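You operate a simulated robot arm through the tools that you are given. There is no shell and no other tool.

You are at the controls of a simulated robot arm. One attempt, no reset.

JOB
Degrease plate one, lay the teal and orange spacers on it and stack plate two on them.
Fine: the prep pad is wetted with cleaner already; put it back. What is to be rubbed or washed off counts as gone when no trace of it is left.
Where things are to end (x, y in the base frame): teal spacer within 30 mm of [400, -260]; orange spacer within 30 mm of [480, -190].

Only the result counts: the job must be done as asked and must still hold three seconds after the hand-in. Knocking over, shifting, dropping, spilling or breaking anything else fails it.

ROBOT AND FRAMES
A 7-joint arm with a fingered hand, fixed in place. Base frame: the origin is on the floor under the middle of its stand, x ahead of it, y to its left, z up; the work surface is at about z = 800. Units: mm, degrees, N and s.
With the tool pointing down near the work surface it reaches from about 360 to 840 mm from the base axis. Its first joint turns from -115.0 to 115.0 degrees. Payload 5 kg.
The TCP is the grasp point between the finger pads, 32 mm short of the fingertips. In the tool frame z runs along the fingers and y along their closing line. The gripper opens to 160 mm; its body begins 89 mm behind the TCP. The gripper is a hand of 4 fingers: y runs from the thumb to the fingers, the wrist lies at [0, 0, -267] in the tool frame, and closing takes about 1.5 s.
Orientation is that of the tool frame in the base frame, as [roll, pitch, yaw] about the fixed x, y, z axes, in that order (R = Rz(yaw) Ry(pitch) Rx(roll)). With the fingers straight down and closing along the base's y, the tool's x points along the base's -x, its y along +y and its z along -z.

CONTROLS
- The arm moves only by the tool servo_tool. Its argument "motion" is a list of rows, each a list of 2 entries, a list of its own where there are three numbers: the shift along the tool's x, y, z in units of 500 mm (1.0 is 500 mm), then the turn, a rotation vector about the tool's x, y, z in units of 60 degrees (1.0 is 60 degrees). In form: [[[dx, dy, dz], [ax, ay, az]], ...]. A call has 1 to 20 rows; each row is the pose to reach, as a shift and turn from the pose commanded when the call began, along the tool's axes at that moment. "gripper" is the gripper command, from -1 (fully open) to 1 (shut), values between in proportion, set as the call begins (left out, the last holds). A call with a number of a shift or a turn outside -1 to 1 is refused whole. A row lasts 0.2 s, in which the tool goes at most 50 mm and 8.6 degrees; a call with a longer step from one row to the next is refused whole, and so is a gripper value outside its range. Where a pose cannot be reached the arm comes as near as it can. A force on the tool above 40 N (or 10 N above the force at the start of the call, whichever is more), or a blocked arm, ends the call early, and 0.2 s more pass. The fingers move at their own pace (about 108 mm/s each) and stop on an object; they squeeze with about 31 N. The grip force told is the motor's: it shows also when the fingers shut on nothing. Time passes only in rows, and 0.2 s behind the last, so rows that repeat a pose let the fingers close. It gives the time, the measured TCP pose, the force on the tool (base axes), the opening and the grip force at its end, in the units of the frame above (readings bear some noise), with the torque about the TCP (base axes, N m) and any sound that the robot's microphone picked up.
- Cameras (640 x 400 px; columns grow to the right, rows downward): "scene" is fixed at [49.3, 499.8, 1379.1]; the picture's right is [-0.65, -0.76, 0.00], its down [-0.36, 0.31, -0.88] and it looks along [0.67, -0.57, -0.48] (base axes); focal length 334 px, centre (320, 200). "wrist" rides on the gripper at [80, -4, -114] in the tool frame; the picture's right is [0.05, 1.00, 0.00], its down [-0.82, 0.04, -0.58] and it looks along [-0.58, 0.03, 0.82] (tool axes); focal length 265 px, centre (320, 200). There is no depth. A picture from a camera that has moved, and an enlarged one, comes with that camera's place and axes in the base frame and with its lens.
- grab_frame(camera): a new picture of that camera. No time passes.
- slide_trunk(by): slides the trunk up (or, below 0, down) by that many mm; the arm rides with it, the base frame stays. It gives what a move gives, with no picture.
- move_fingers(finger1, finger2, finger3, thumb_bend): sets how far each is bent, from 0 (flat) to 1 (curled in); at 0.3 the hand is open as for a grip, at 0.7 the pads meet at the TCP. One left out holds its place. A second passes; each finger stops where it meets its share of the squeeze, and holds until it gets a number again. A gripper value or a shape takes the hand back. It gives what a move gives, with no picture; readings hold the bend of each and the force on the fingers (four entries, about 0 where the hand has none), thumb and palm.
- hand_shape(shape): the hand has 4 fingers and takes this shape, open, in about a second: jaw (thumb against the fingers, like two jaws); tri (thumb and two fingers); tip (a fingertip pinch); poke (one finger out to press); point (the index stretched); flat (the hand flat); cup (the hand cupped); fist (a fist). The gripper value then closes the fingers along that shape, each until it touches; the sizes above hold for jaw. It gives what a move gives, with no picture.
- close_up(camera, box): a new picture of the part [left, top, right, bottom] of that camera's present view, enlarged. No time passes.
- job_done(): hands the job in; it is judged then, once.

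Nothing tells you positions but the pictures and the camera data. Unless the task says otherwise, let go and move clear before handing in.

The tools are called after "Call:" by a JSON object that holds its "op" and its "data". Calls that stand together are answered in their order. servo_tool: Moves the arm, as the interface text tells. Its arguments: {"type":"object","properties":{"motion":{"type":"array","items":{"type":"array"}},"gripper":{"type":"number"}},"required":["motion"]} The other tools are called the same way: slide_trunk (by) moves the trunk up or down; hand_shape (shape) gives the hand a shape; move_fingers (finger1, finger2, finger3, thumb_bend) moves the fingers one by one; grab_frame (camera) takes a picture; close_up (camera, box) takes an enlarged picture of a part of a camera's view; job_done () hands the job in.

At the start:

```text
t: 0.0
eef_pos: [529.4, -127.3, 1103.0]
tool_rot: [-180.0, 0.0, -180.0]
wrist_force: [-0.7, -0.4, -0.2]
moment: [0.01, 0.01, 0.02]
width: 159.6
grip_force: 0.0
shape: jaw
bend: [0.3, 0.3, 0.3, 0.3]
finger forces: [0.1, 0.0, 0.0, 0.0, 0.1, 0.0]
trunk travel left (down, up): [-825.0, 165.0]
```

scene: 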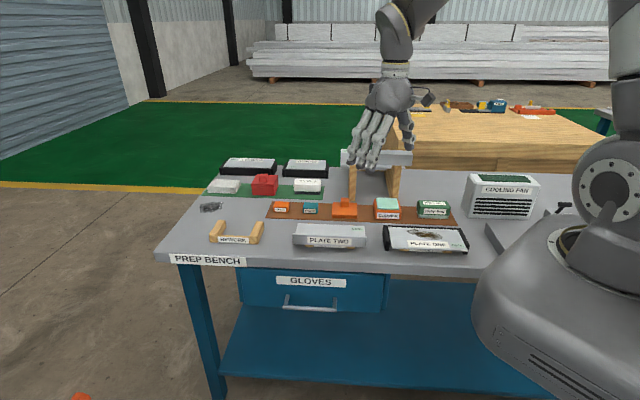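
wrist: 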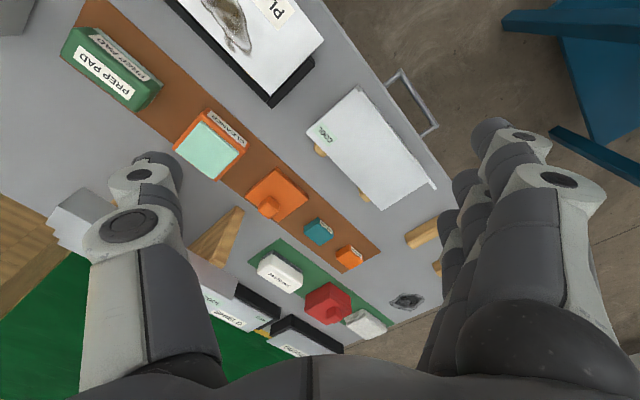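

I see the prep bench with plate one (stained), plate two, a brown strip with orange and teal spacers, an orange item, a cleaner tin/pad and a green "prep pad" item. I'll look closer before moving.

Call:
{"op": "close_up", "data": {"camera": "scene", "box": [180, 140, 340, 240]}}

Call:
{"op": "close_up", "data": {"camera": "scene", "box": [320, 170, 480, 270]}}

Call:
{"op": "close_up", "data": {"camera": "wrist", "box": [40, 0, 360, 200]}}

Call:
{"op": "close_up", "data": {"camera": "wrist", "box": [180, 160, 460, 360]}}

```text
4.00 times, centred on (260, 190) of scene
camera zoom: at [49.3, 499.8, 1379.1], right [-0.65, -0.76, 0.0], down [-0.36, 0.31, -0.88], along [0.67, -0.57, -0.48], focal length 1336 px, centre (560, 240)
```

zoom: 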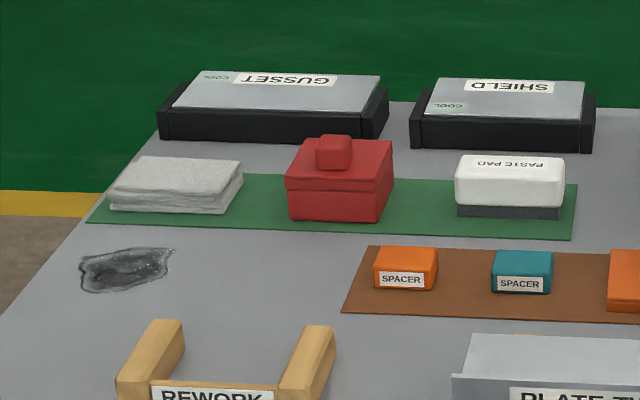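

```text
4.00 times, centred on (400, 220) of scene
camera zoom: at [49.3, 499.8, 1379.1], right [-0.65, -0.76, 0.0], down [-0.36, 0.31, -0.88], along [0.67, -0.57, -0.48], focal length 1336 px, centre (0, 120)
```

zoom: 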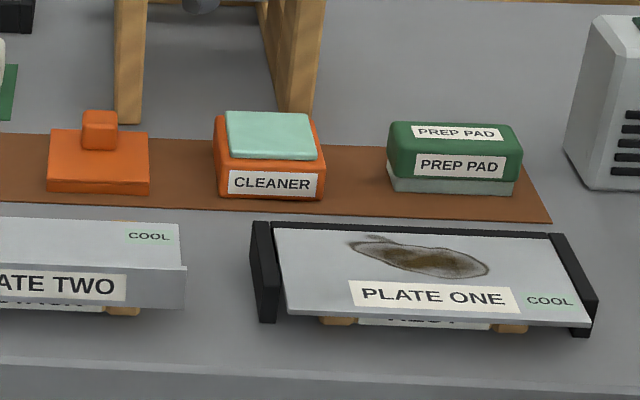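

```text
2.00 times, centred on (200, 100) of wrist
camera zoom: at [450.4, -130.7, 1216.4], right [-0.05, 1.0, 0.0], down [0.82, 0.04, 0.58], along [0.58, 0.03, -0.82], focal length 531 px, centre (560, 400)
```

zoom: 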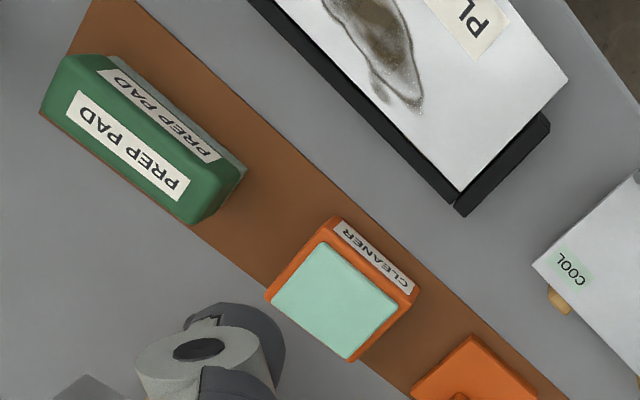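

```text
2.00 times, centred on (320, 260) of wrist
camera zoom: at [450.4, -130.7, 1216.4], right [-0.05, 1.0, 0.0], down [0.82, 0.04, 0.58], along [0.58, 0.03, -0.82], focal length 531 px, centre (320, 80)
```

zoom: 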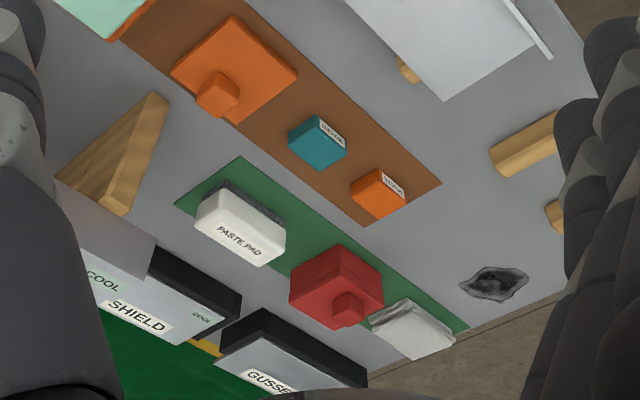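

The bench is turned about 45° to the base; plate one looks centred near [442, -231], the prep pad near [520, -395], the teal spacer near [805, -112], the orange one near [880, -42] and plate two near [628, 40]. I'll move above plate one, turning the hand to line up with the bench, to look closer.

Call:
{"op": "servo_tool", "data": {"motion": [[[0.025, -0.03, 0.0], [0, 0, -0.107]], [[0.05, -0.06, 0.0], [0, 0, -0.214]], [[0.075, -0.09, 0.0], [0, 0, -0.321]], [[0.1, -0.12, 0.03], [0, 0, -0.428]], [[0.125, -0.15, 0.06], [0, 0, -0.535]], [[0.15, -0.18, 0.09], [0, 0, -0.642]], [[0.174, -0.208, 0.12], [0, 0, -0.75]], [[0.174, -0.208, 0.12], [0, 0, -0.75]]]}}

Call:
{"op": "grab_frame", "data": {"camera": "wrist"}}

Call:
{"op": "grab_frame", "data": {"camera": "scene"}}

```text
t: 1.8
eef_pos: [443.8, -228.0, 1046.4]
tool_rot: [180.0, 0.0, -134.9]
wrist_force: [0.6, -0.4, 0.1]
moment: [-0.03, -0.02, -0.01]
width: 160.0
grip_force: 0.0
shape: jaw
bend: [0.3, 0.3, 0.3, 0.3]
finger forces: [0.1, 0.0, 0.0, 0.1, 0.0, 0.0]
trunk travel left (down, up): [-825.0, 165.0]
```

```text
taken
camera wrist: at [390.9, -288.9, 1159.2], right [-0.74, 0.67, 0.0], down [0.55, 0.61, 0.58], along [0.39, 0.43, -0.82], focal length 265 px, centre (320, 200)
```

wrist: 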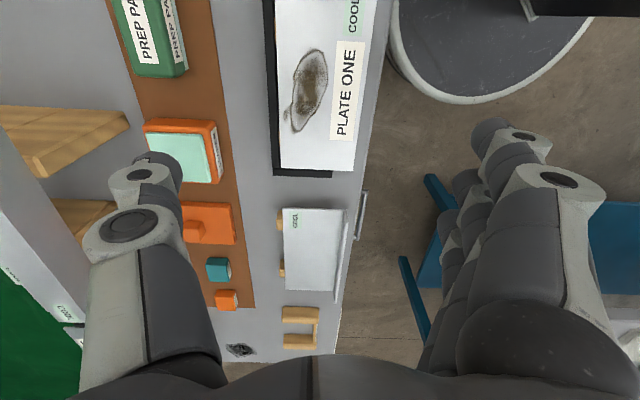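

```text
taken
```

scene: 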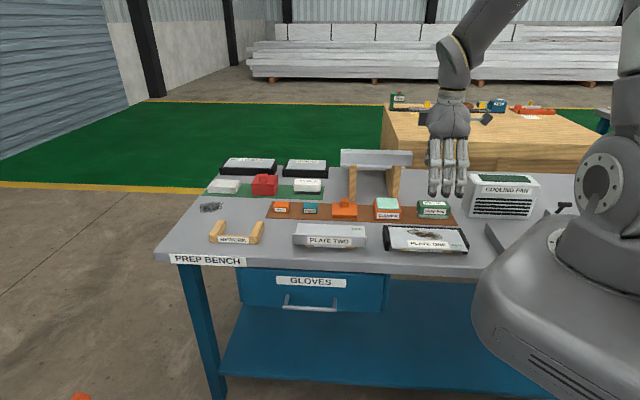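

The hand is now lined up with the bench and I can see plate one, its stain and the fixture in line with the picture. I'll zoom in on the plates and on the mat items.

Call:
{"op": "close_up", "data": {"camera": "wrist", "box": [230, 0, 390, 100]}}

Call:
{"op": "close_up", "data": {"camera": "wrist", "box": [230, 90, 390, 190]}}

Call:
{"op": "close_up", "data": {"camera": "wrist", "box": [200, 190, 360, 290]}}

Call:
{"op": "close_up", "data": {"camera": "wrist", "box": [100, 0, 260, 100]}}

Call:
{"op": "close_up", "data": {"camera": "scene", "box": [280, 200, 380, 262]}}

Call:
{"op": "close_up", "data": {"camera": "scene", "box": [375, 200, 475, 262]}}

```text
4.00 times, centred on (310, 50) of wrist
camera zoom: at [390.9, -288.9, 1159.2], right [-0.74, 0.67, 0.0], down [0.55, 0.61, 0.58], along [0.39, 0.43, -0.82], focal length 1062 px, centre (360, 800)
```

zoom: 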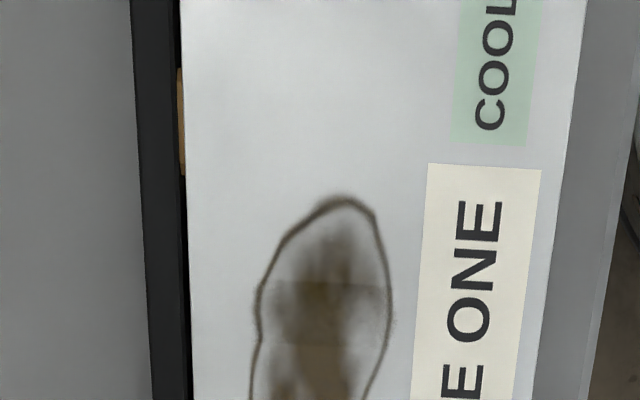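

```text
4.00 times, centred on (310, 140) of wrist
camera zoom: at [390.9, -288.9, 1159.2], right [-0.74, 0.67, 0.0], down [0.55, 0.61, 0.58], along [0.39, 0.43, -0.82], focal length 1062 px, centre (360, 440)
```

zoom: 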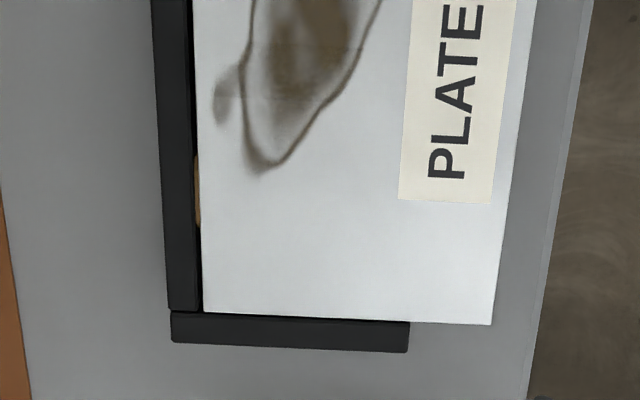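

```text
4.00 times, centred on (280, 240) of wrist
camera zoom: at [390.9, -288.9, 1159.2], right [-0.74, 0.67, 0.0], down [0.55, 0.61, 0.58], along [0.39, 0.43, -0.82], focal length 1062 px, centre (480, 40)
```

zoom: 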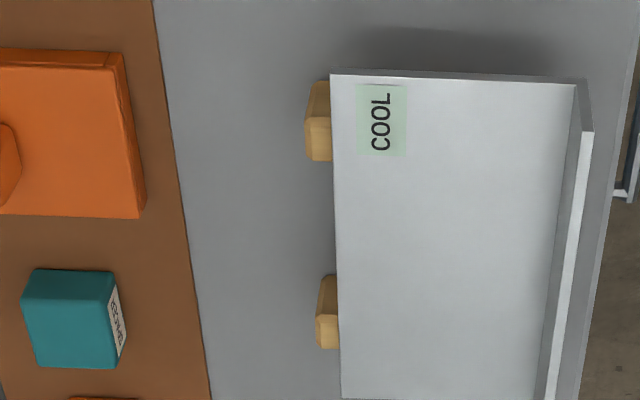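

```text
4.00 times, centred on (180, 50) of wrist
camera zoom: at [390.9, -288.9, 1159.2], right [-0.74, 0.67, 0.0], down [0.55, 0.61, 0.58], along [0.39, 0.43, -0.82], focal length 1062 px, centre (880, 800)
```

zoom: 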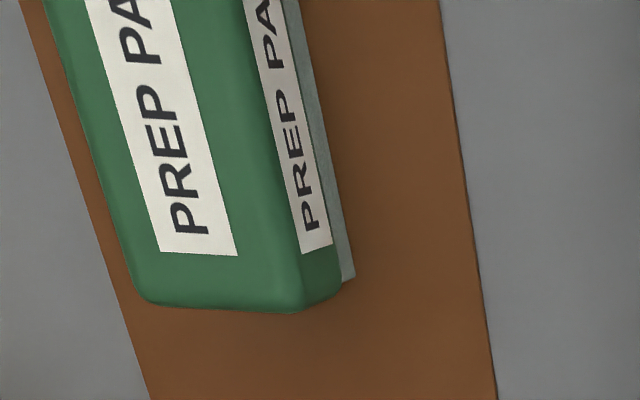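

```text
6.40 times, centred on (330, 231) of scene
camera zoom: at [49.3, 499.8, 1379.1], right [-0.65, -0.76, 0.0], down [-0.36, 0.31, -0.88], along [0.67, -0.57, -0.48], focal length 2137 px, centre (256, 2)
```

zoom: 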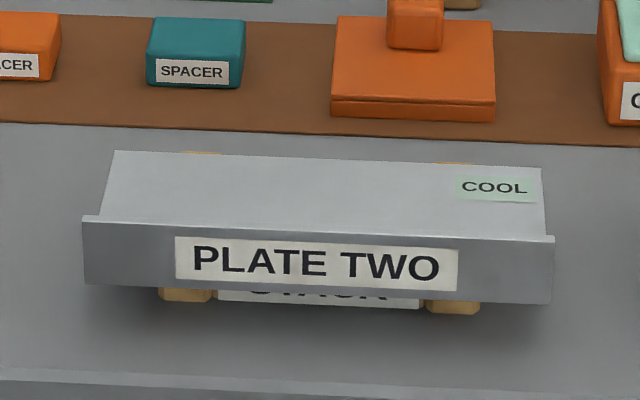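

```text
6.40 times, centred on (425, 231) of scene
camera zoom: at [49.3, 499.8, 1379.1], right [-0.65, -0.76, 0.0], down [-0.36, 0.31, -0.88], along [0.67, -0.57, -0.48], focal length 2137 px, centre (-352, 2)
```

zoom: 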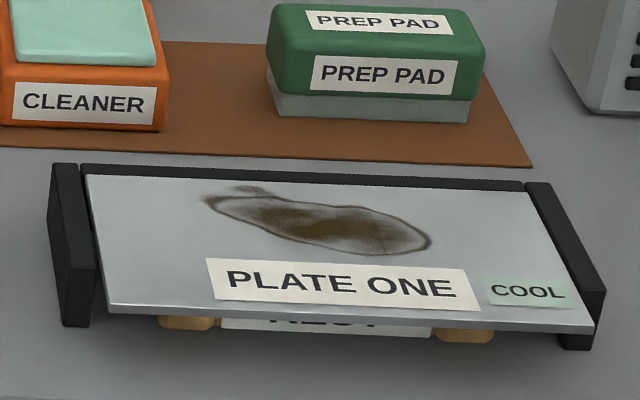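

Plate two has an up-turned front lip and lies flat on wooden blocks; plate one sits in a black L-shaped fixture at about z = 830. I'll move over the prep pad to measure it.

Call:
{"op": "servo_tool", "data": {"motion": [[[0.061, -0.066, 0], [0, 0, 0]], [[0.122, -0.132, 0], [0, 0, 0]], [[0.183, -0.198, 0], [0, 0, 0]], [[0.244, -0.264, 0], [0, 0, 0]], [[0.305, -0.33, 0], [0, 0, 0]], [[0.305, -0.33, 0], [0, 0, 0]]]}}

Call:
{"op": "grab_frame", "data": {"camera": "wrist"}}

Call:
{"op": "close_up", "data": {"camera": "wrist", "box": [240, 60, 480, 210]}}

Call:
{"op": "close_up", "data": {"camera": "scene", "box": [330, 140, 430, 202]}}

```text
t: 3.2
eef_pos: [450.9, -444.8, 1047.2]
tool_rot: [-179.8, 0.0, -135.2]
wrist_force: [-0.3, 1.5, -1.1]
moment: [-0.01, 0.0, 0.0]
width: 159.7
grip_force: 0.1
shape: jaw
bend: [0.3, 0.3, 0.3, 0.3]
finger forces: [0.0, 0.1, 0.0, 0.1, 0.0, 0.0]
out of reach, approached as far as the arm can: row 5, 6
trunk travel left (down, up): [-825.0, 165.0]
```

```text
taken
camera wrist: at [398.0, -504.5, 1159.7], right [-0.74, 0.67, 0.0], down [0.55, 0.61, 0.58], along [0.39, 0.43, -0.82], focal length 265 px, centre (320, 200)
```

wrist: 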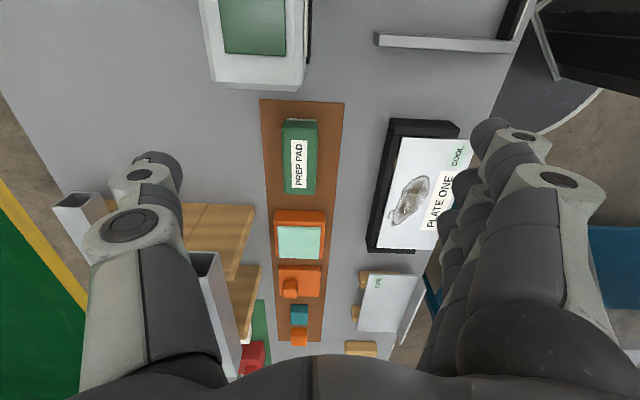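

```text
2.67 times, centred on (360, 135) of wrist
camera zoom: at [398.0, -504.5, 1159.7], right [-0.74, 0.67, 0.0], down [0.55, 0.61, 0.58], along [0.39, 0.43, -0.82], focal length 708 px, centre (213, 373)
```

zoom: 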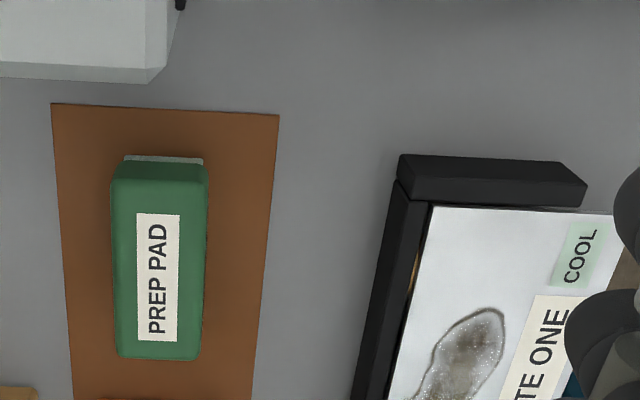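

```text
6.40 times, centred on (380, 171) of scene
camera zoom: at [49.3, 499.8, 1379.1], right [-0.65, -0.76, 0.0], down [-0.36, 0.31, -0.88], along [0.67, -0.57, -0.48], focal length 2137 px, centre (-64, 386)
```

zoom: 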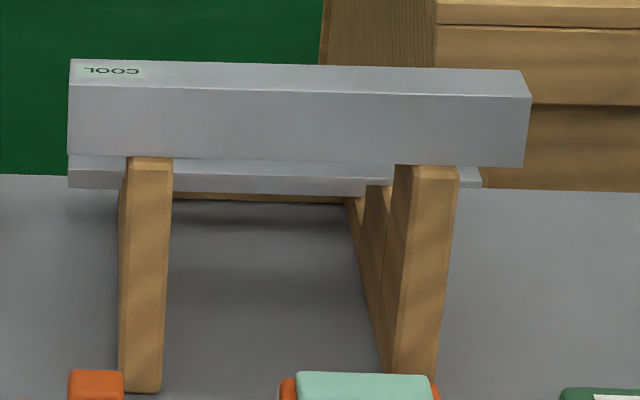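

I measure the prep pad at about s-centre [522, -405], top near z = 850, long side along the bench; the cooling fan stands close beside it. I'll check the fan's outline and the arm's reach before going down.

Call:
{"op": "close_up", "data": {"camera": "scene", "box": [405, 160, 565, 260]}}

Call:
{"op": "close_up", "data": {"camera": "wrist", "box": [180, 0, 340, 100]}}

Call:
{"op": "close_up", "data": {"camera": "wrist", "box": [350, 100, 510, 200]}}

```text
4.00 times, centred on (485, 210) of scene
camera zoom: at [49.3, 499.8, 1379.1], right [-0.65, -0.76, 0.0], down [-0.36, 0.31, -0.88], along [0.67, -0.57, -0.48], focal length 1336 px, centre (-340, 160)
```

zoom: 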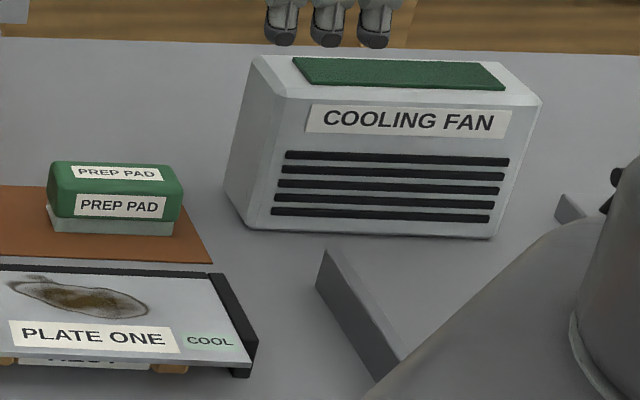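

```text
4.00 times, centred on (260, 50) of wrist
camera zoom: at [398.0, -504.5, 1159.7], right [-0.74, 0.67, 0.0], down [0.55, 0.61, 0.58], along [0.39, 0.43, -0.82], focal length 1062 px, centre (560, 800)
```

zoom: 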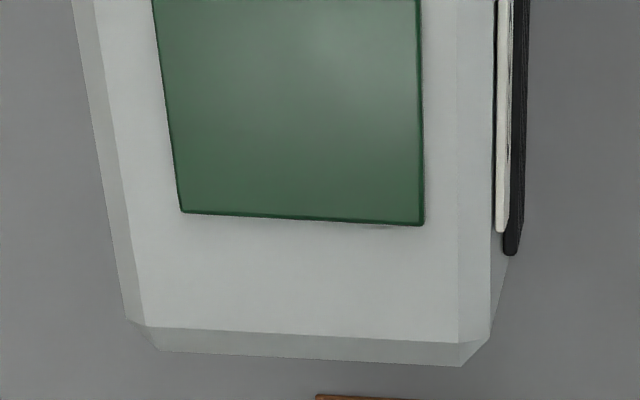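

```text
4.00 times, centred on (430, 150) of wrist
camera zoom: at [398.0, -504.5, 1159.7], right [-0.74, 0.67, 0.0], down [0.55, 0.61, 0.58], along [0.39, 0.43, -0.82], focal length 1062 px, centre (-120, 400)
```

zoom: 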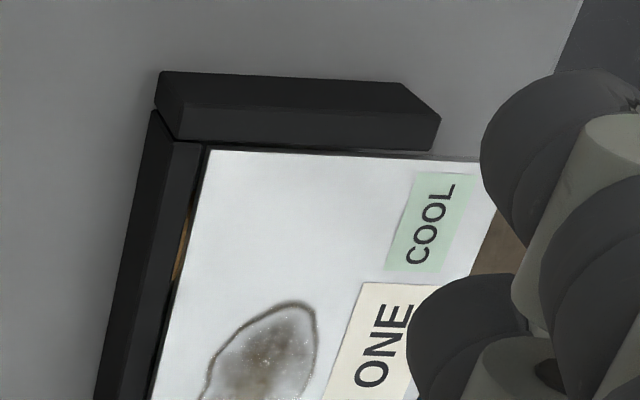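

The fan's near side is at s ≈ -23 with its top near z = 935, so the hand clears it. I'll move above the prep pad and check alignment at z ≈ 930.

Call:
{"op": "servo_tool", "data": {"motion": [[[-0.045, -0.007, 0.04], [0, 0, 0]], [[-0.09, -0.014, 0.09], [0, 0, 0]], [[-0.135, -0.021, 0.14], [0, 0, 0]], [[-0.175, -0.028, 0.19], [0, 0, 0]], [[-0.175, -0.028, 0.226], [0, 0, 0]], [[-0.175, -0.028, 0.226], [0, 0, 0]]]}}

Call:
{"op": "grab_frame", "data": {"camera": "wrist"}}

Call:
{"op": "close_up", "data": {"camera": "scene", "box": [370, 140, 530, 240]}}

```text
t: 4.6
eef_pos: [522.3, -391.8, 930.2]
tool_rot: [-179.9, 0.0, -135.0]
wrist_force: [0.5, 0.1, 1.2]
moment: [0.0, 0.0, 0.01]
width: 159.8
grip_force: 0.1
shape: jaw
bend: [0.3, 0.3, 0.3, 0.3]
finger forces: [0.1, 0.0, 0.1, 0.1, 0.0, 0.1]
trunk travel left (down, up): [-825.0, 165.0]
```

```text
taken
camera wrist: at [468.7, -452.3, 1043.6], right [-0.74, 0.67, 0.0], down [0.55, 0.61, 0.58], along [0.39, 0.43, -0.82], focal length 265 px, centre (320, 200)
```

wrist: 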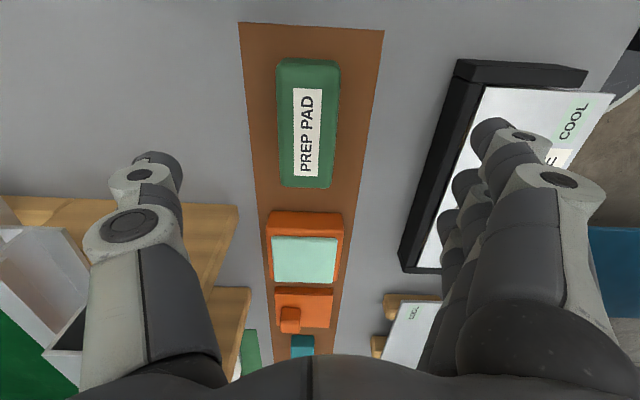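

```text
4.00 times, centred on (450, 190) of scene
camera zoom: at [49.3, 499.8, 1379.1], right [-0.65, -0.76, 0.0], down [-0.36, 0.31, -0.88], along [0.67, -0.57, -0.48], focal length 1336 px, centre (-200, 240)
```

zoom: 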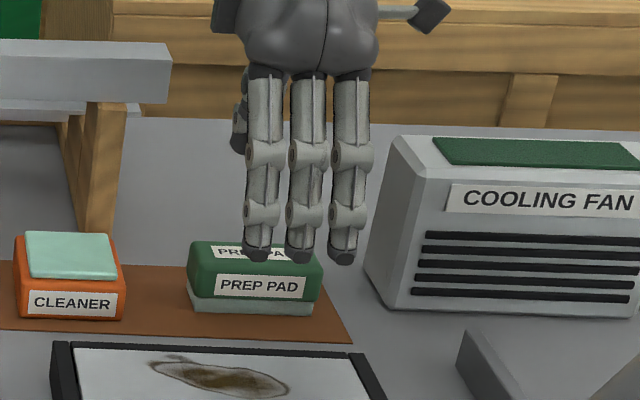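

The pad's centre reads s ≈ 87, d ≈ 657 (x ≈ 526, y ≈ -403). I'll shift over it, narrow the hand to about 96 mm, and check before descending.

Call:
{"op": "servo_tool", "data": {"motion": [[[0.0106, -0.0212, 0.02], [0, 0, 0]], [[0.0106, -0.0212, 0.06], [0, 0, 0]], [[0.0106, -0.0212, 0.06], [0, 0, 0]], [[0.0106, -0.0212, 0.06], [0, 0, 0]]], "gripper": -0.2}}

Call:
{"op": "grab_frame", "data": {"camera": "wrist"}}

Call:
{"op": "close_up", "data": {"camera": "scene", "box": [370, 140, 530, 240]}}

```text
t: 5.6
eef_pos: [526.1, -402.4, 900.2]
tool_rot: [-180.0, 0.0, -135.0]
wrist_force: [-1.1, 0.2, 0.5]
moment: [-0.01, 0.0, -0.01]
width: 96.4
grip_force: 0.1
shape: jaw
bend: [0.71, 0.71, 0.71, 0.69]
finger forces: [0.0, 0.0, 0.1, 0.1, 0.0, 0.0]
trunk travel left (down, up): [-825.0, 165.0]
```

```text
taken
camera wrist: at [473.6, -461.6, 1013.2], right [-0.74, 0.67, 0.0], down [0.55, 0.61, 0.58], along [0.39, 0.43, -0.82], focal length 265 px, centre (320, 200)
```

wrist: 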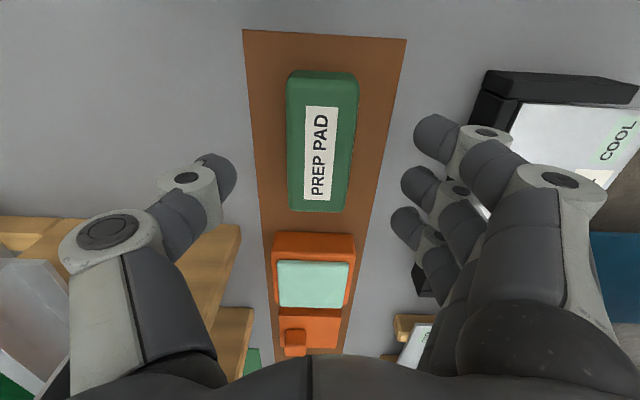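

```text
4.00 times, centred on (450, 190) of scene
camera zoom: at [49.3, 499.8, 1379.1], right [-0.65, -0.76, 0.0], down [-0.36, 0.31, -0.88], along [0.67, -0.57, -0.48], focal length 1336 px, centre (-200, 240)
```

zoom: 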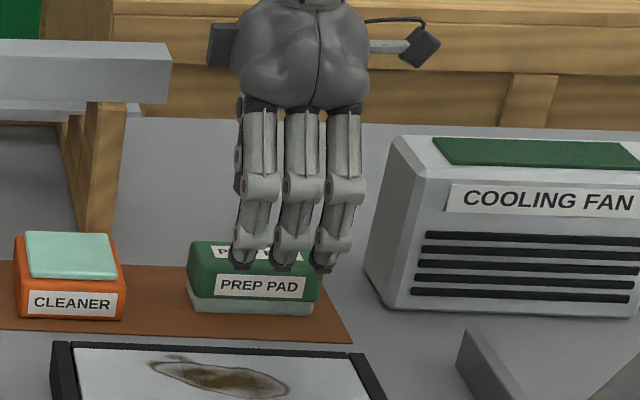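

The hand straddles the pad squarely, with fingertips well clear of everything. I'll descend to about z = 854 and close on the green body.

Call:
{"op": "servo_tool", "data": {"motion": [[[0, 0, 0.03], [0, 0, 0]], [[0, 0, 0.06], [0, 0, 0]], [[0, 0, 0.092], [0, 0, 0]], [[0, 0, 0.092], [0, 0, 0]]]}}

Call:
{"op": "grab_frame", "data": {"camera": "wrist"}}

Call:
{"op": "close_up", "data": {"camera": "scene", "box": [370, 140, 530, 240]}}

```text
t: 6.6
eef_pos: [526.7, -403.2, 856.6]
tool_rot: [-179.9, 0.0, -135.1]
wrist_force: [0.0, -0.3, 1.2]
moment: [0.0, -0.03, 0.04]
width: 96.6
grip_force: 0.0
shape: jaw
bend: [0.71, 0.71, 0.71, 0.69]
finger forces: [0.0, 0.0, 0.0, 0.1, 0.0, 0.0]
trunk travel left (down, up): [-825.0, 165.0]
```

```text
taken
camera wrist: at [473.2, -463.5, 968.8], right [-0.74, 0.67, 0.0], down [0.55, 0.61, 0.58], along [0.39, 0.43, -0.82], focal length 265 px, centre (320, 200)
```

wrist: 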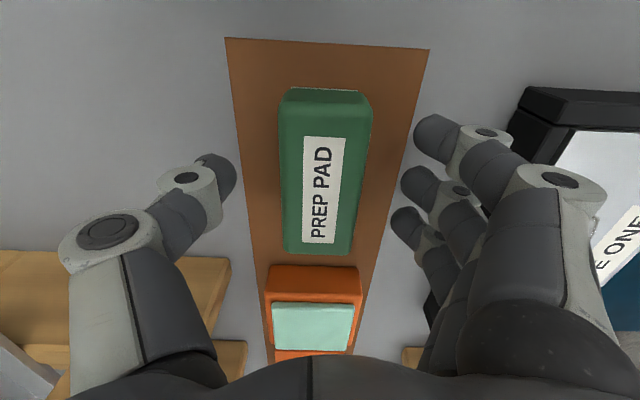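

```text
4.00 times, centred on (450, 190) of scene
camera zoom: at [49.3, 499.8, 1379.1], right [-0.65, -0.76, 0.0], down [-0.36, 0.31, -0.88], along [0.67, -0.57, -0.48], focal length 1336 px, centre (-200, 240)
```

zoom: 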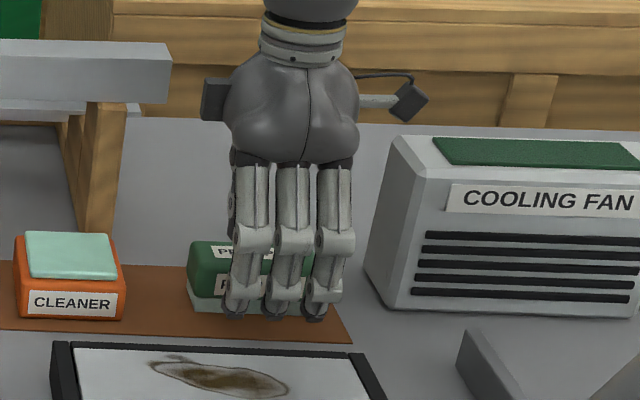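

The fingertips are at about z = 815, level with the lower green body. I'll close the grip.

Call:
{"op": "servo_tool", "data": {"motion": [[[0, 0, 0], [0, 0, 0]], [[0, 0, 0], [0, 0, 0]], [[0, 0, 0], [0, 0, 0]], [[0, 0, 0], [0, 0, 0]], [[0, 0, 0], [0, 0, 0]], [[0, 0, 0], [0, 0, 0]], [[0, 0, 0], [0, 0, 0]]], "gripper": 1}}

Call:
{"op": "grab_frame", "data": {"camera": "wrist"}}

Call:
{"op": "close_up", "data": {"camera": "scene", "box": [370, 140, 530, 240]}}

```text
t: 8.2
eef_pos: [526.6, -404.3, 854.5]
tool_rot: [179.9, 0.0, -135.0]
wrist_force: [-0.5, -0.6, 0.2]
moment: [-0.01, -0.03, -0.02]
width: 40.1
grip_force: 31.0
shape: jaw
bend: [0.73, 0.73, 0.73, 0.7]
finger forces: [9.3, 9.3, 9.2, 0.0, 27.9, 0.0]
trunk travel left (down, up): [-825.0, 165.0]
```

```text
taken
camera wrist: at [473.3, -463.5, 968.8], right [-0.74, 0.67, 0.0], down [0.55, 0.61, 0.58], along [0.39, 0.43, -0.82], focal length 265 px, centre (320, 200)
```

wrist: 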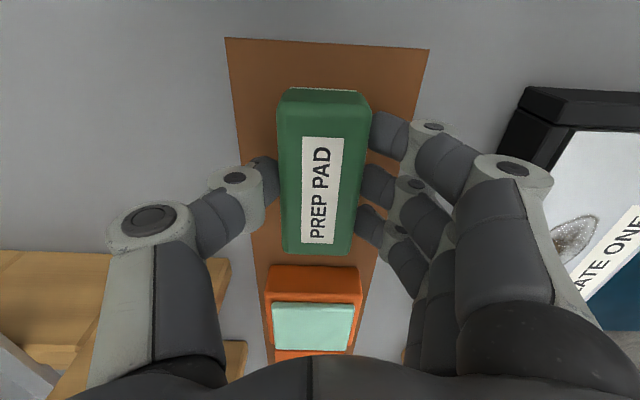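

```text
4.00 times, centred on (450, 190) of scene
camera zoom: at [49.3, 499.8, 1379.1], right [-0.65, -0.76, 0.0], down [-0.36, 0.31, -0.88], along [0.67, -0.57, -0.48], focal length 1336 px, centre (-200, 240)
```

zoom: 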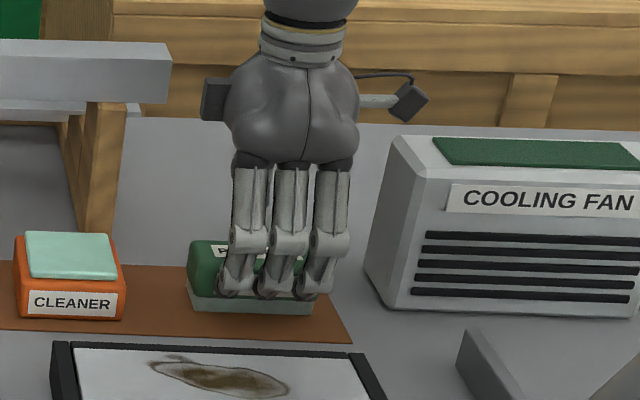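

The pad is held (40 mm, 31 N). I'll lift it straight up and look at it.

Call:
{"op": "servo_tool", "data": {"motion": [[[0, 0, -0.04], [0, 0, 0]], [[0, 0, -0.1], [0, 0, 0]], [[0, 0, -0.17], [0, 0, 0]], [[0, 0, -0.17], [0, 0, 0]]]}}

Call:
{"op": "grab_frame", "data": {"camera": "wrist"}}

Call:
{"op": "close_up", "data": {"camera": "scene", "box": [370, 140, 530, 240]}}

```text
t: 9.2
eef_pos: [527.2, -400.5, 941.2]
tool_rot: [-180.0, 0.0, -135.0]
wrist_force: [0.7, 0.2, -0.9]
moment: [0.02, 0.02, -0.01]
width: 40.0
grip_force: 31.1
shape: jaw
bend: [0.73, 0.73, 0.73, 0.7]
finger forces: [9.3, 9.2, 9.3, 0.0, 28.0, 0.0]
trunk travel left (down, up): [-825.0, 165.0]
```

```text
taken
camera wrist: at [474.7, -461.0, 1054.7], right [-0.74, 0.67, 0.0], down [0.55, 0.61, 0.58], along [0.39, 0.43, -0.82], focal length 265 px, centre (320, 200)
```

wrist: 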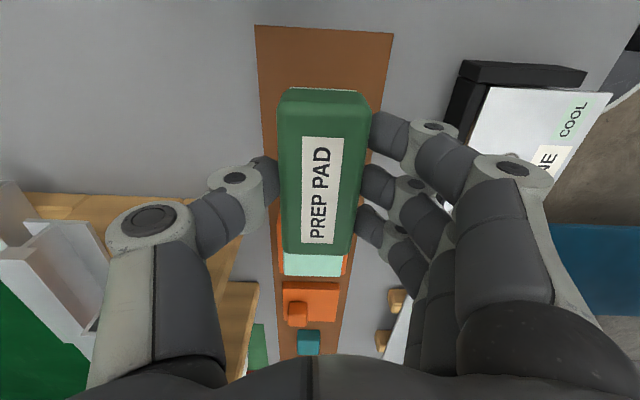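

```text
4.00 times, centred on (450, 190) of scene
camera zoom: at [49.3, 499.8, 1379.1], right [-0.65, -0.76, 0.0], down [-0.36, 0.31, -0.88], along [0.67, -0.57, -0.48], focal length 1336 px, centre (-200, 240)
```

zoom: 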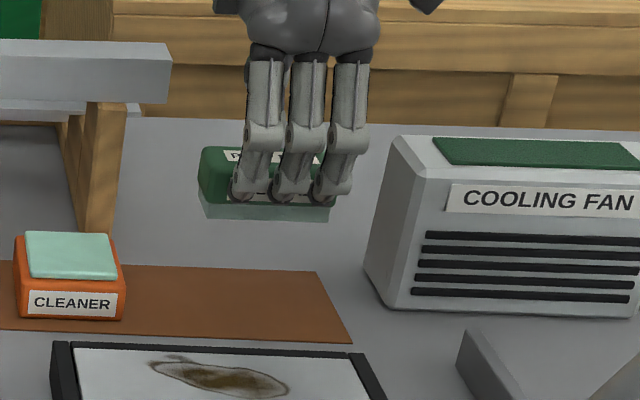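

The pad came up cleanly with its foam face free. I'll carry it over plate one at z ≈ 940 and look.

Call:
{"op": "servo_tool", "data": {"motion": [[[-0.026, 0.066, 0], [0, 0, 0]], [[-0.052, 0.132, 0], [0, 0, 0]], [[-0.078, 0.198, 0], [0, 0, 0]], [[-0.104, 0.264, 0], [0, 0, 0]], [[-0.13, 0.33, 0], [0, 0, 0]], [[-0.13, 0.33, 0], [0, 0, 0]]]}}

Call:
{"op": "grab_frame", "data": {"camera": "wrist"}}

Call:
{"op": "close_up", "data": {"camera": "scene", "box": [370, 170, 498, 250]}}

```text
t: 10.6
eef_pos: [456.5, -239.1, 941.8]
tool_rot: [-180.0, 0.0, -134.9]
wrist_force: [0.2, 0.3, -1.3]
moment: [0.02, -0.02, 0.02]
width: 40.0
grip_force: 31.2
shape: jaw
bend: [0.73, 0.73, 0.73, 0.7]
finger forces: [9.4, 9.4, 9.3, 0.0, 28.1, 0.1]
trunk travel left (down, up): [-825.0, 165.0]
```

```text
taken
camera wrist: at [403.8, -299.1, 1054.8], right [-0.74, 0.67, 0.0], down [0.55, 0.61, 0.58], along [0.39, 0.43, -0.82], focal length 265 px, centre (320, 200)
```

wrist: 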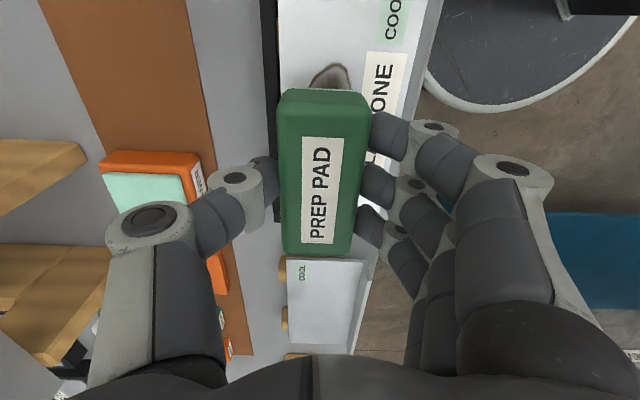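

```text
5.00 times, centred on (434, 210) of scene
camera zoom: at [49.3, 499.8, 1379.1], right [-0.65, -0.76, 0.0], down [-0.36, 0.31, -0.88], along [0.67, -0.57, -0.48], focal length 1670 px, centre (-250, 150)
```

zoom: 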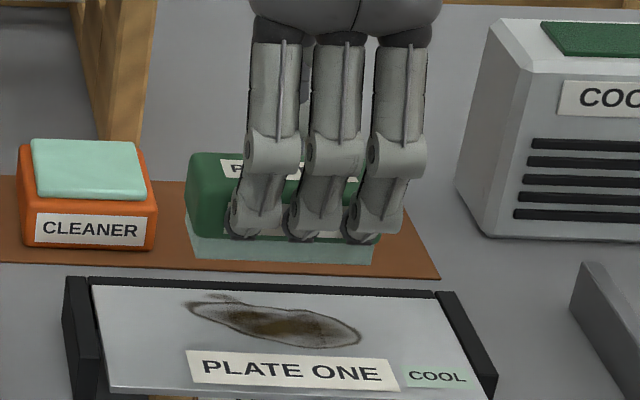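

The pad is over the stain at s ≈ 154, d ≈ 492. I'll descend, slowly near contact (expected near TCP z = 882).

Call:
{"op": "servo_tool", "data": {"motion": [[[0, 0, 0.04], [0, 0, 0]], [[0, 0, 0.08], [0, 0, 0]], [[0, 0, 0.1], [0, 0, 0]], [[0, 0, 0.106], [0, 0, 0]], [[0, 0, 0.11], [0, 0, 0]], [[0, 0, 0.112], [0, 0, 0]]]}}

Call:
{"op": "close_up", "data": {"camera": "scene", "box": [370, 180, 498, 260]}}

Call:
{"op": "grab_frame", "data": {"camera": "wrist"}}

```text
t: 12.0
eef_pos: [457.0, -240.4, 887.1]
tool_rot: [-179.8, 0.0, -134.9]
wrist_force: [-1.9, 0.7, 25.2]
moment: [0.12, 0.14, 0.02]
width: 40.6
grip_force: 30.8
shape: jaw
bend: [0.73, 0.73, 0.73, 0.71]
finger forces: [11.9, 12.0, 11.9, 0.1, 33.9, 0.0]
trunk travel left (down, up): [-825.0, 165.0]
```

```text
5.00 times, centred on (434, 220) of scene
camera zoom: at [49.3, 499.8, 1379.1], right [-0.65, -0.76, 0.0], down [-0.36, 0.31, -0.88], along [0.67, -0.57, -0.48], focal length 1670 px, centre (-250, 100)
```

zoom: 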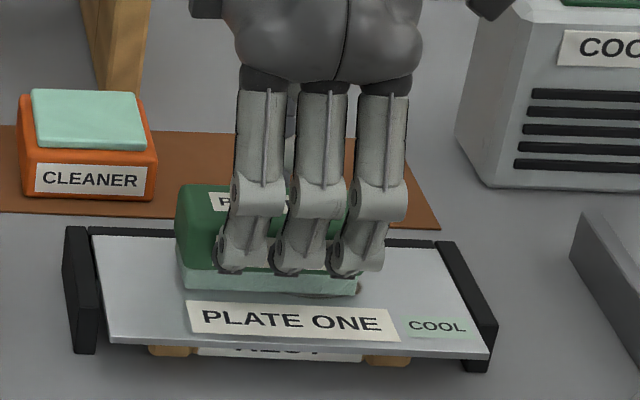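

```text
taken
camera wrist: at [403.1, -299.5, 1000.3], right [-0.74, 0.67, 0.0], down [0.55, 0.61, 0.58], along [0.39, 0.43, -0.82], focal length 265 px, centre (320, 200)
```

wrist: 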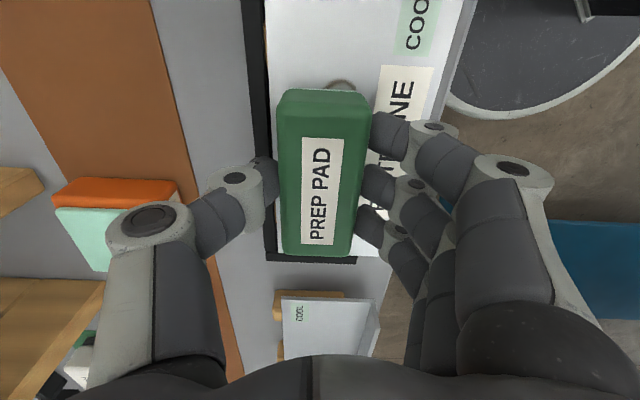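

Contact: about 25 N at TCP z ≈ 887, so plate one's top is near z = 835. I'll ease off slightly and stroke along the plate's length, where the fixture's end walls hold it.

Call:
{"op": "servo_tool", "data": {"motion": [[[0, 0, -0.001], [0, 0, 0]], [[-0.02, 0, -0.001], [0, 0, 0]], [[-0.04, 0, -0.001], [0, 0, 0]], [[-0.06, 0, -0.001], [0, 0, 0]], [[-0.04, 0, -0.001], [0, 0, 0]], [[-0.02, 0, -0.001], [0, 0, 0]], [[0, 0, -0.001], [0, 0, 0]], [[0.02, 0, -0.001], [0, 0, 0]], [[0.04, 0, -0.001], [0, 0, 0]], [[0.06, 0, -0.001], [0, 0, 0]], [[0.04, 0, -0.001], [0, 0, 0]], [[0.02, 0, -0.001], [0, 0, 0]], [[0, 0, -0.001], [0, 0, 0]]]}}

Call:
{"op": "close_up", "data": {"camera": "scene", "box": [370, 180, 498, 260]}}

Call:
{"op": "grab_frame", "data": {"camera": "wrist"}}

```text
t: 13.4
eef_pos: [466.5, -231.7, 887.3]
tool_rot: [-179.7, 0.3, -135.0]
wrist_force: [-1.2, 5.7, 24.0]
moment: [0.26, 0.2, -0.02]
width: 41.7
grip_force: 30.8
shape: jaw
bend: [0.74, 0.74, 0.74, 0.71]
finger forces: [12.2, 12.2, 11.9, 0.0, 32.3, 0.1]
trunk travel left (down, up): [-825.0, 165.0]
stopped in row 7: the force on the tool passed its limit at 40 N (the readings are from after the stop); the commanded pose is now the measured one
```

```text
5.00 times, centred on (434, 220) of scene
camera zoom: at [49.3, 499.8, 1379.1], right [-0.65, -0.76, 0.0], down [-0.36, 0.31, -0.88], along [0.67, -0.57, -0.48], focal length 1670 px, centre (-250, 100)
```

zoom: 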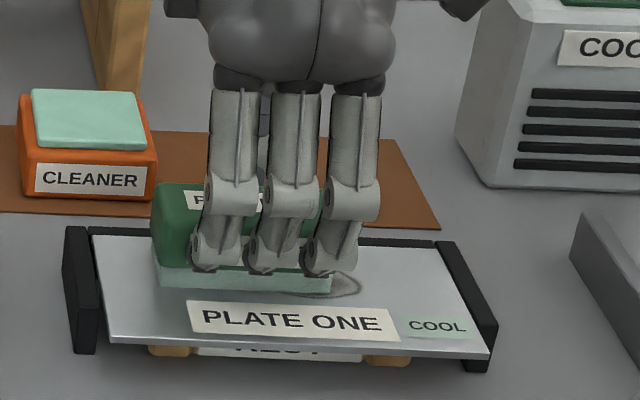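

```text
taken
camera wrist: at [412.6, -290.5, 999.4], right [-0.74, 0.67, -0.01], down [0.54, 0.61, 0.58], along [0.39, 0.43, -0.81], focal length 265 px, centre (320, 200)
```

wrist: 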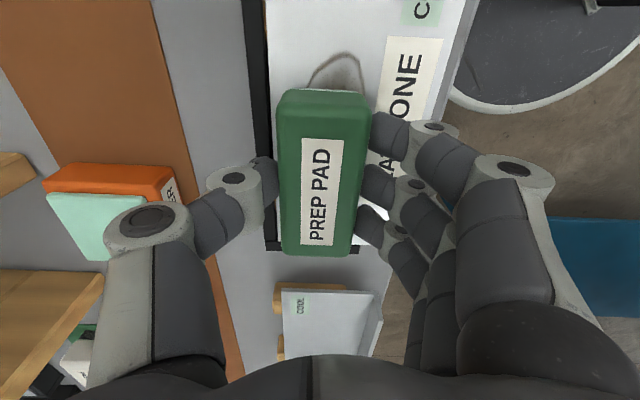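

The friction pushed the force to the limit while stroking, so I'm pressing too hard. I'll lift off by about 2 mm and see what force remains.

Call:
{"op": "servo_tool", "data": {"motion": [[[0, 0, -0.003], [0, 0, 0]], [[0, 0, -0.003], [0, 0, 0]], [[0, 0, -0.003], [0, 0, 0]]]}}

```text
t: 14.2
eef_pos: [466.7, -230.2, 886.0]
tool_rot: [-179.7, 0.2, -135.0]
wrist_force: [1.4, 4.1, 12.0]
moment: [0.13, 0.09, -0.04]
width: 41.2
grip_force: 31.3
shape: jaw
bend: [0.74, 0.74, 0.74, 0.71]
finger forces: [11.5, 11.4, 11.3, 0.0, 32.1, 0.0]
trunk travel left (down, up): [-825.0, 165.0]
```

About 12 N remains, which suits rubbing. I'll continue lengthwise strokes at this height.

Call:
{"op": "servo_tool", "data": {"motion": [[[0.015, 0, -0.003], [0, 0, 0]], [[0.03, 0, -0.003], [0, 0, 0]], [[0.045, 0, -0.003], [0, 0, 0]], [[0.06, 0, -0.003], [0, 0, 0]], [[0.075, 0, -0.003], [0, 0, 0]], [[0.09, 0, -0.003], [0, 0, 0]], [[0.075, 0, -0.003], [0, 0, 0]], [[0.06, 0, -0.003], [0, 0, 0]], [[0.045, 0, -0.003], [0, 0, 0]], [[0.03, 0, -0.003], [0, 0, 0]], [[0.015, 0, -0.003], [0, 0, 0]], [[0, 0, -0.003], [0, 0, 0]], [[-0.015, 0, -0.003], [0, 0, 0]], [[-0.03, 0, -0.003], [0, 0, 0]]]}}

Call:
{"op": "close_up", "data": {"camera": "scene", "box": [370, 180, 498, 260]}}

Call:
{"op": "grab_frame", "data": {"camera": "wrist"}}

```text
t: 17.2
eef_pos: [475.6, -220.6, 889.0]
tool_rot: [-179.9, 0.2, -135.1]
wrist_force: [-0.9, -1.0, -1.7]
moment: [-0.02, 0.01, -0.04]
width: 41.4
grip_force: 31.6
shape: jaw
bend: [0.74, 0.74, 0.73, 0.71]
finger forces: [9.7, 9.9, 9.7, 0.0, 29.5, 0.0]
trunk travel left (down, up): [-825.0, 165.0]
```

```text
5.00 times, centred on (434, 220) of scene
camera zoom: at [49.3, 499.8, 1379.1], right [-0.65, -0.76, 0.0], down [-0.36, 0.31, -0.88], along [0.67, -0.57, -0.48], focal length 1670 px, centre (-250, 100)
```

zoom: 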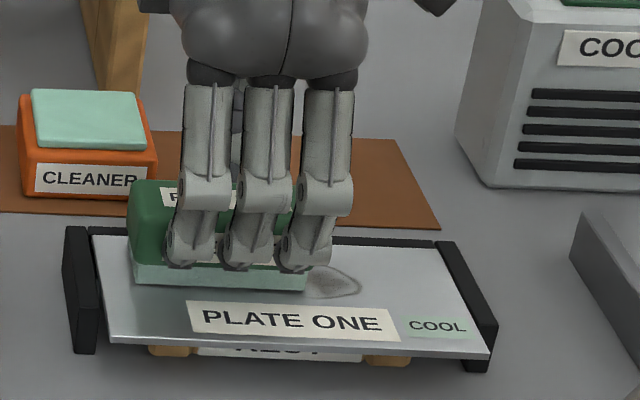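

```text
taken
camera wrist: at [422.8, -281.1, 1001.6], right [-0.74, 0.67, 0.0], down [0.54, 0.61, 0.58], along [0.39, 0.43, -0.81], focal length 265 px, centre (320, 200)
```

wrist: 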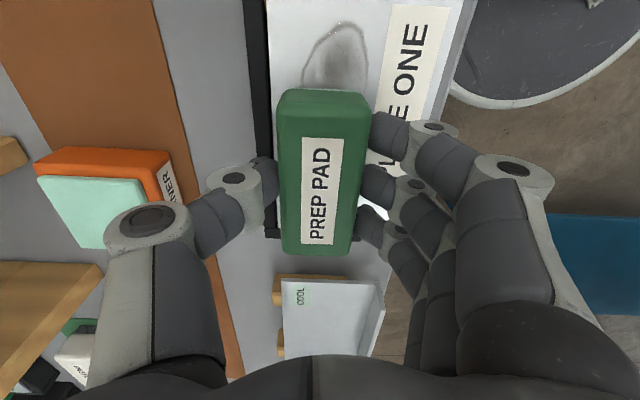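

That call left the pad just off the surface, though the stain has faded where it was rubbed. I'll press down about 2 mm again and stroke back and forth.

Call:
{"op": "servo_tool", "data": {"motion": [[[0, 0, 0.004], [0, 0, 0]], [[0, 0, 0.004], [0, 0, 0]], [[0.015, 0, 0.004], [0, 0, 0]], [[0.03, 0, 0.004], [0, 0, 0]], [[0.045, 0, 0.004], [0, 0, 0]], [[0.06, 0, 0.004], [0, 0, 0]], [[0.075, 0, 0.004], [0, 0, 0]], [[0.09, 0, 0.004], [0, 0, 0]], [[0.105, 0, 0.004], [0, 0, 0]], [[0.12, 0, 0.004], [0, 0, 0]]]}}

Call:
{"op": "close_up", "data": {"camera": "scene", "box": [370, 180, 498, 260]}}

Call:
{"op": "grab_frame", "data": {"camera": "wrist"}}

```text
t: 19.4
eef_pos: [435.0, -262.5, 885.9]
tool_rot: [-179.8, 0.2, -135.1]
wrist_force: [4.1, 3.9, 18.8]
moment: [0.14, -0.02, -0.05]
width: 41.7
grip_force: 31.1
shape: jaw
bend: [0.74, 0.74, 0.74, 0.71]
finger forces: [10.8, 11.1, 11.1, 0.0, 33.4, 0.1]
trunk travel left (down, up): [-825.0, 165.0]
```

```text
5.00 times, centred on (434, 220) of scene
camera zoom: at [49.3, 499.8, 1379.1], right [-0.65, -0.76, 0.0], down [-0.36, 0.31, -0.88], along [0.67, -0.57, -0.48], focal length 1670 px, centre (-250, 100)
```

zoom: 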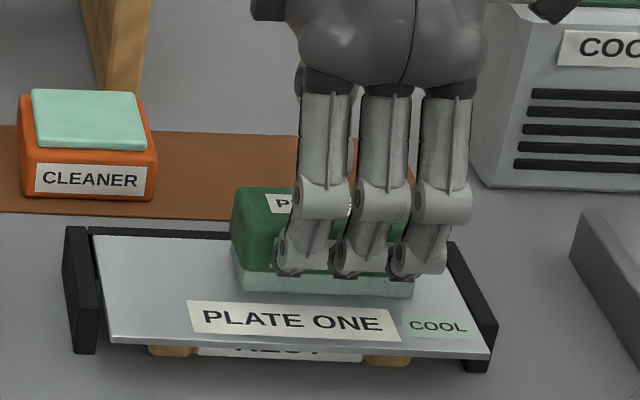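

```text
taken
camera wrist: at [380.5, -322.3, 999.6], right [-0.74, 0.67, 0.0], down [0.54, 0.61, 0.58], along [0.39, 0.43, -0.81], focal length 265 px, centre (320, 200)
```

wrist: 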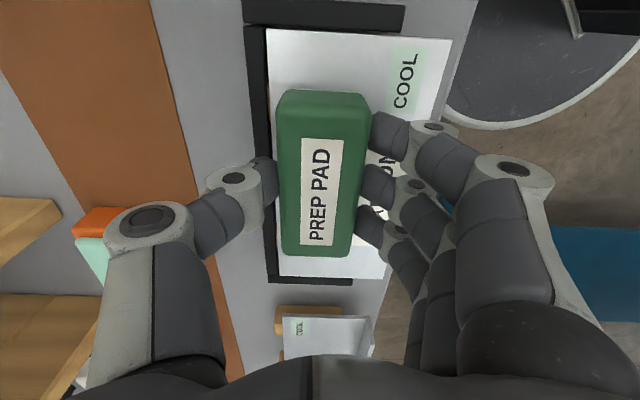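

The stroke went well at about 19 N, and the exposed left half of the stain region looks clean. I'll stroke back the other way.

Call:
{"op": "servo_tool", "data": {"motion": [[[-0.015, 0, 0], [0, 0, 0]], [[-0.03, 0, 0], [0, 0, 0]], [[-0.045, 0, 0], [0, 0, 0]], [[-0.06, 0, 0], [0, 0, 0]], [[-0.075, 0, 0], [0, 0, 0]], [[-0.09, 0, 0], [0, 0, 0]], [[-0.105, 0, 0], [0, 0, 0]], [[-0.12, 0, 0], [0, 0, 0]], [[-0.13, 0, 0], [0, 0, 0]]]}}

Call:
{"op": "close_up", "data": {"camera": "scene", "box": [370, 180, 498, 260]}}

Call:
{"op": "close_up", "data": {"camera": "wrist", "box": [230, 0, 470, 150]}}

```text
t: 21.4
eef_pos: [481.4, -218.3, 886.5]
tool_rot: [-179.9, 0.2, -134.9]
wrist_force: [-2.0, -1.4, 6.8]
moment: [0.01, 0.11, 0.04]
width: 41.5
grip_force: 31.2
shape: jaw
bend: [0.74, 0.74, 0.74, 0.71]
finger forces: [10.4, 10.8, 10.7, 0.0, 31.5, 0.1]
trunk travel left (down, up): [-825.0, 165.0]
```

```text
5.00 times, centred on (434, 220) of scene
camera zoom: at [49.3, 499.8, 1379.1], right [-0.65, -0.76, 0.0], down [-0.36, 0.31, -0.88], along [0.67, -0.57, -0.48], focal length 1670 px, centre (-250, 100)
```

zoom: 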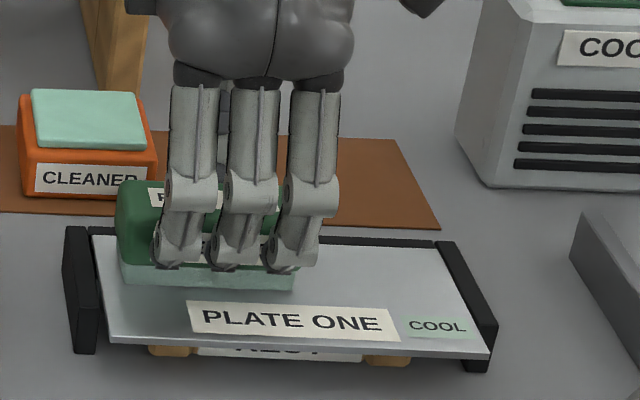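

```text
2.67 times, centred on (350, 75) of wrist
camera zoom: at [428.1, -277.2, 999.9], right [-0.74, 0.67, 0.0], down [0.54, 0.61, 0.58], along [0.39, 0.43, -0.81], focal length 708 px, centre (240, 533)
```

zoom: 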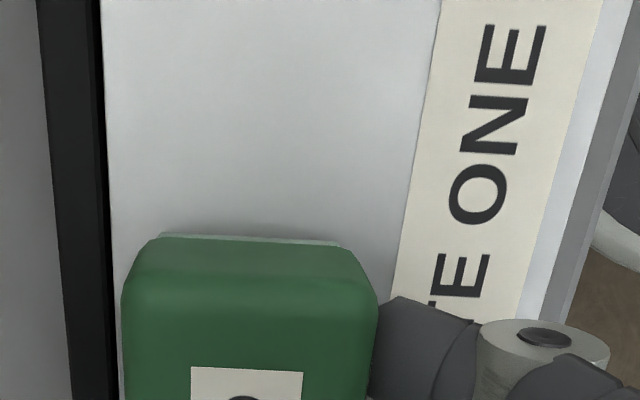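

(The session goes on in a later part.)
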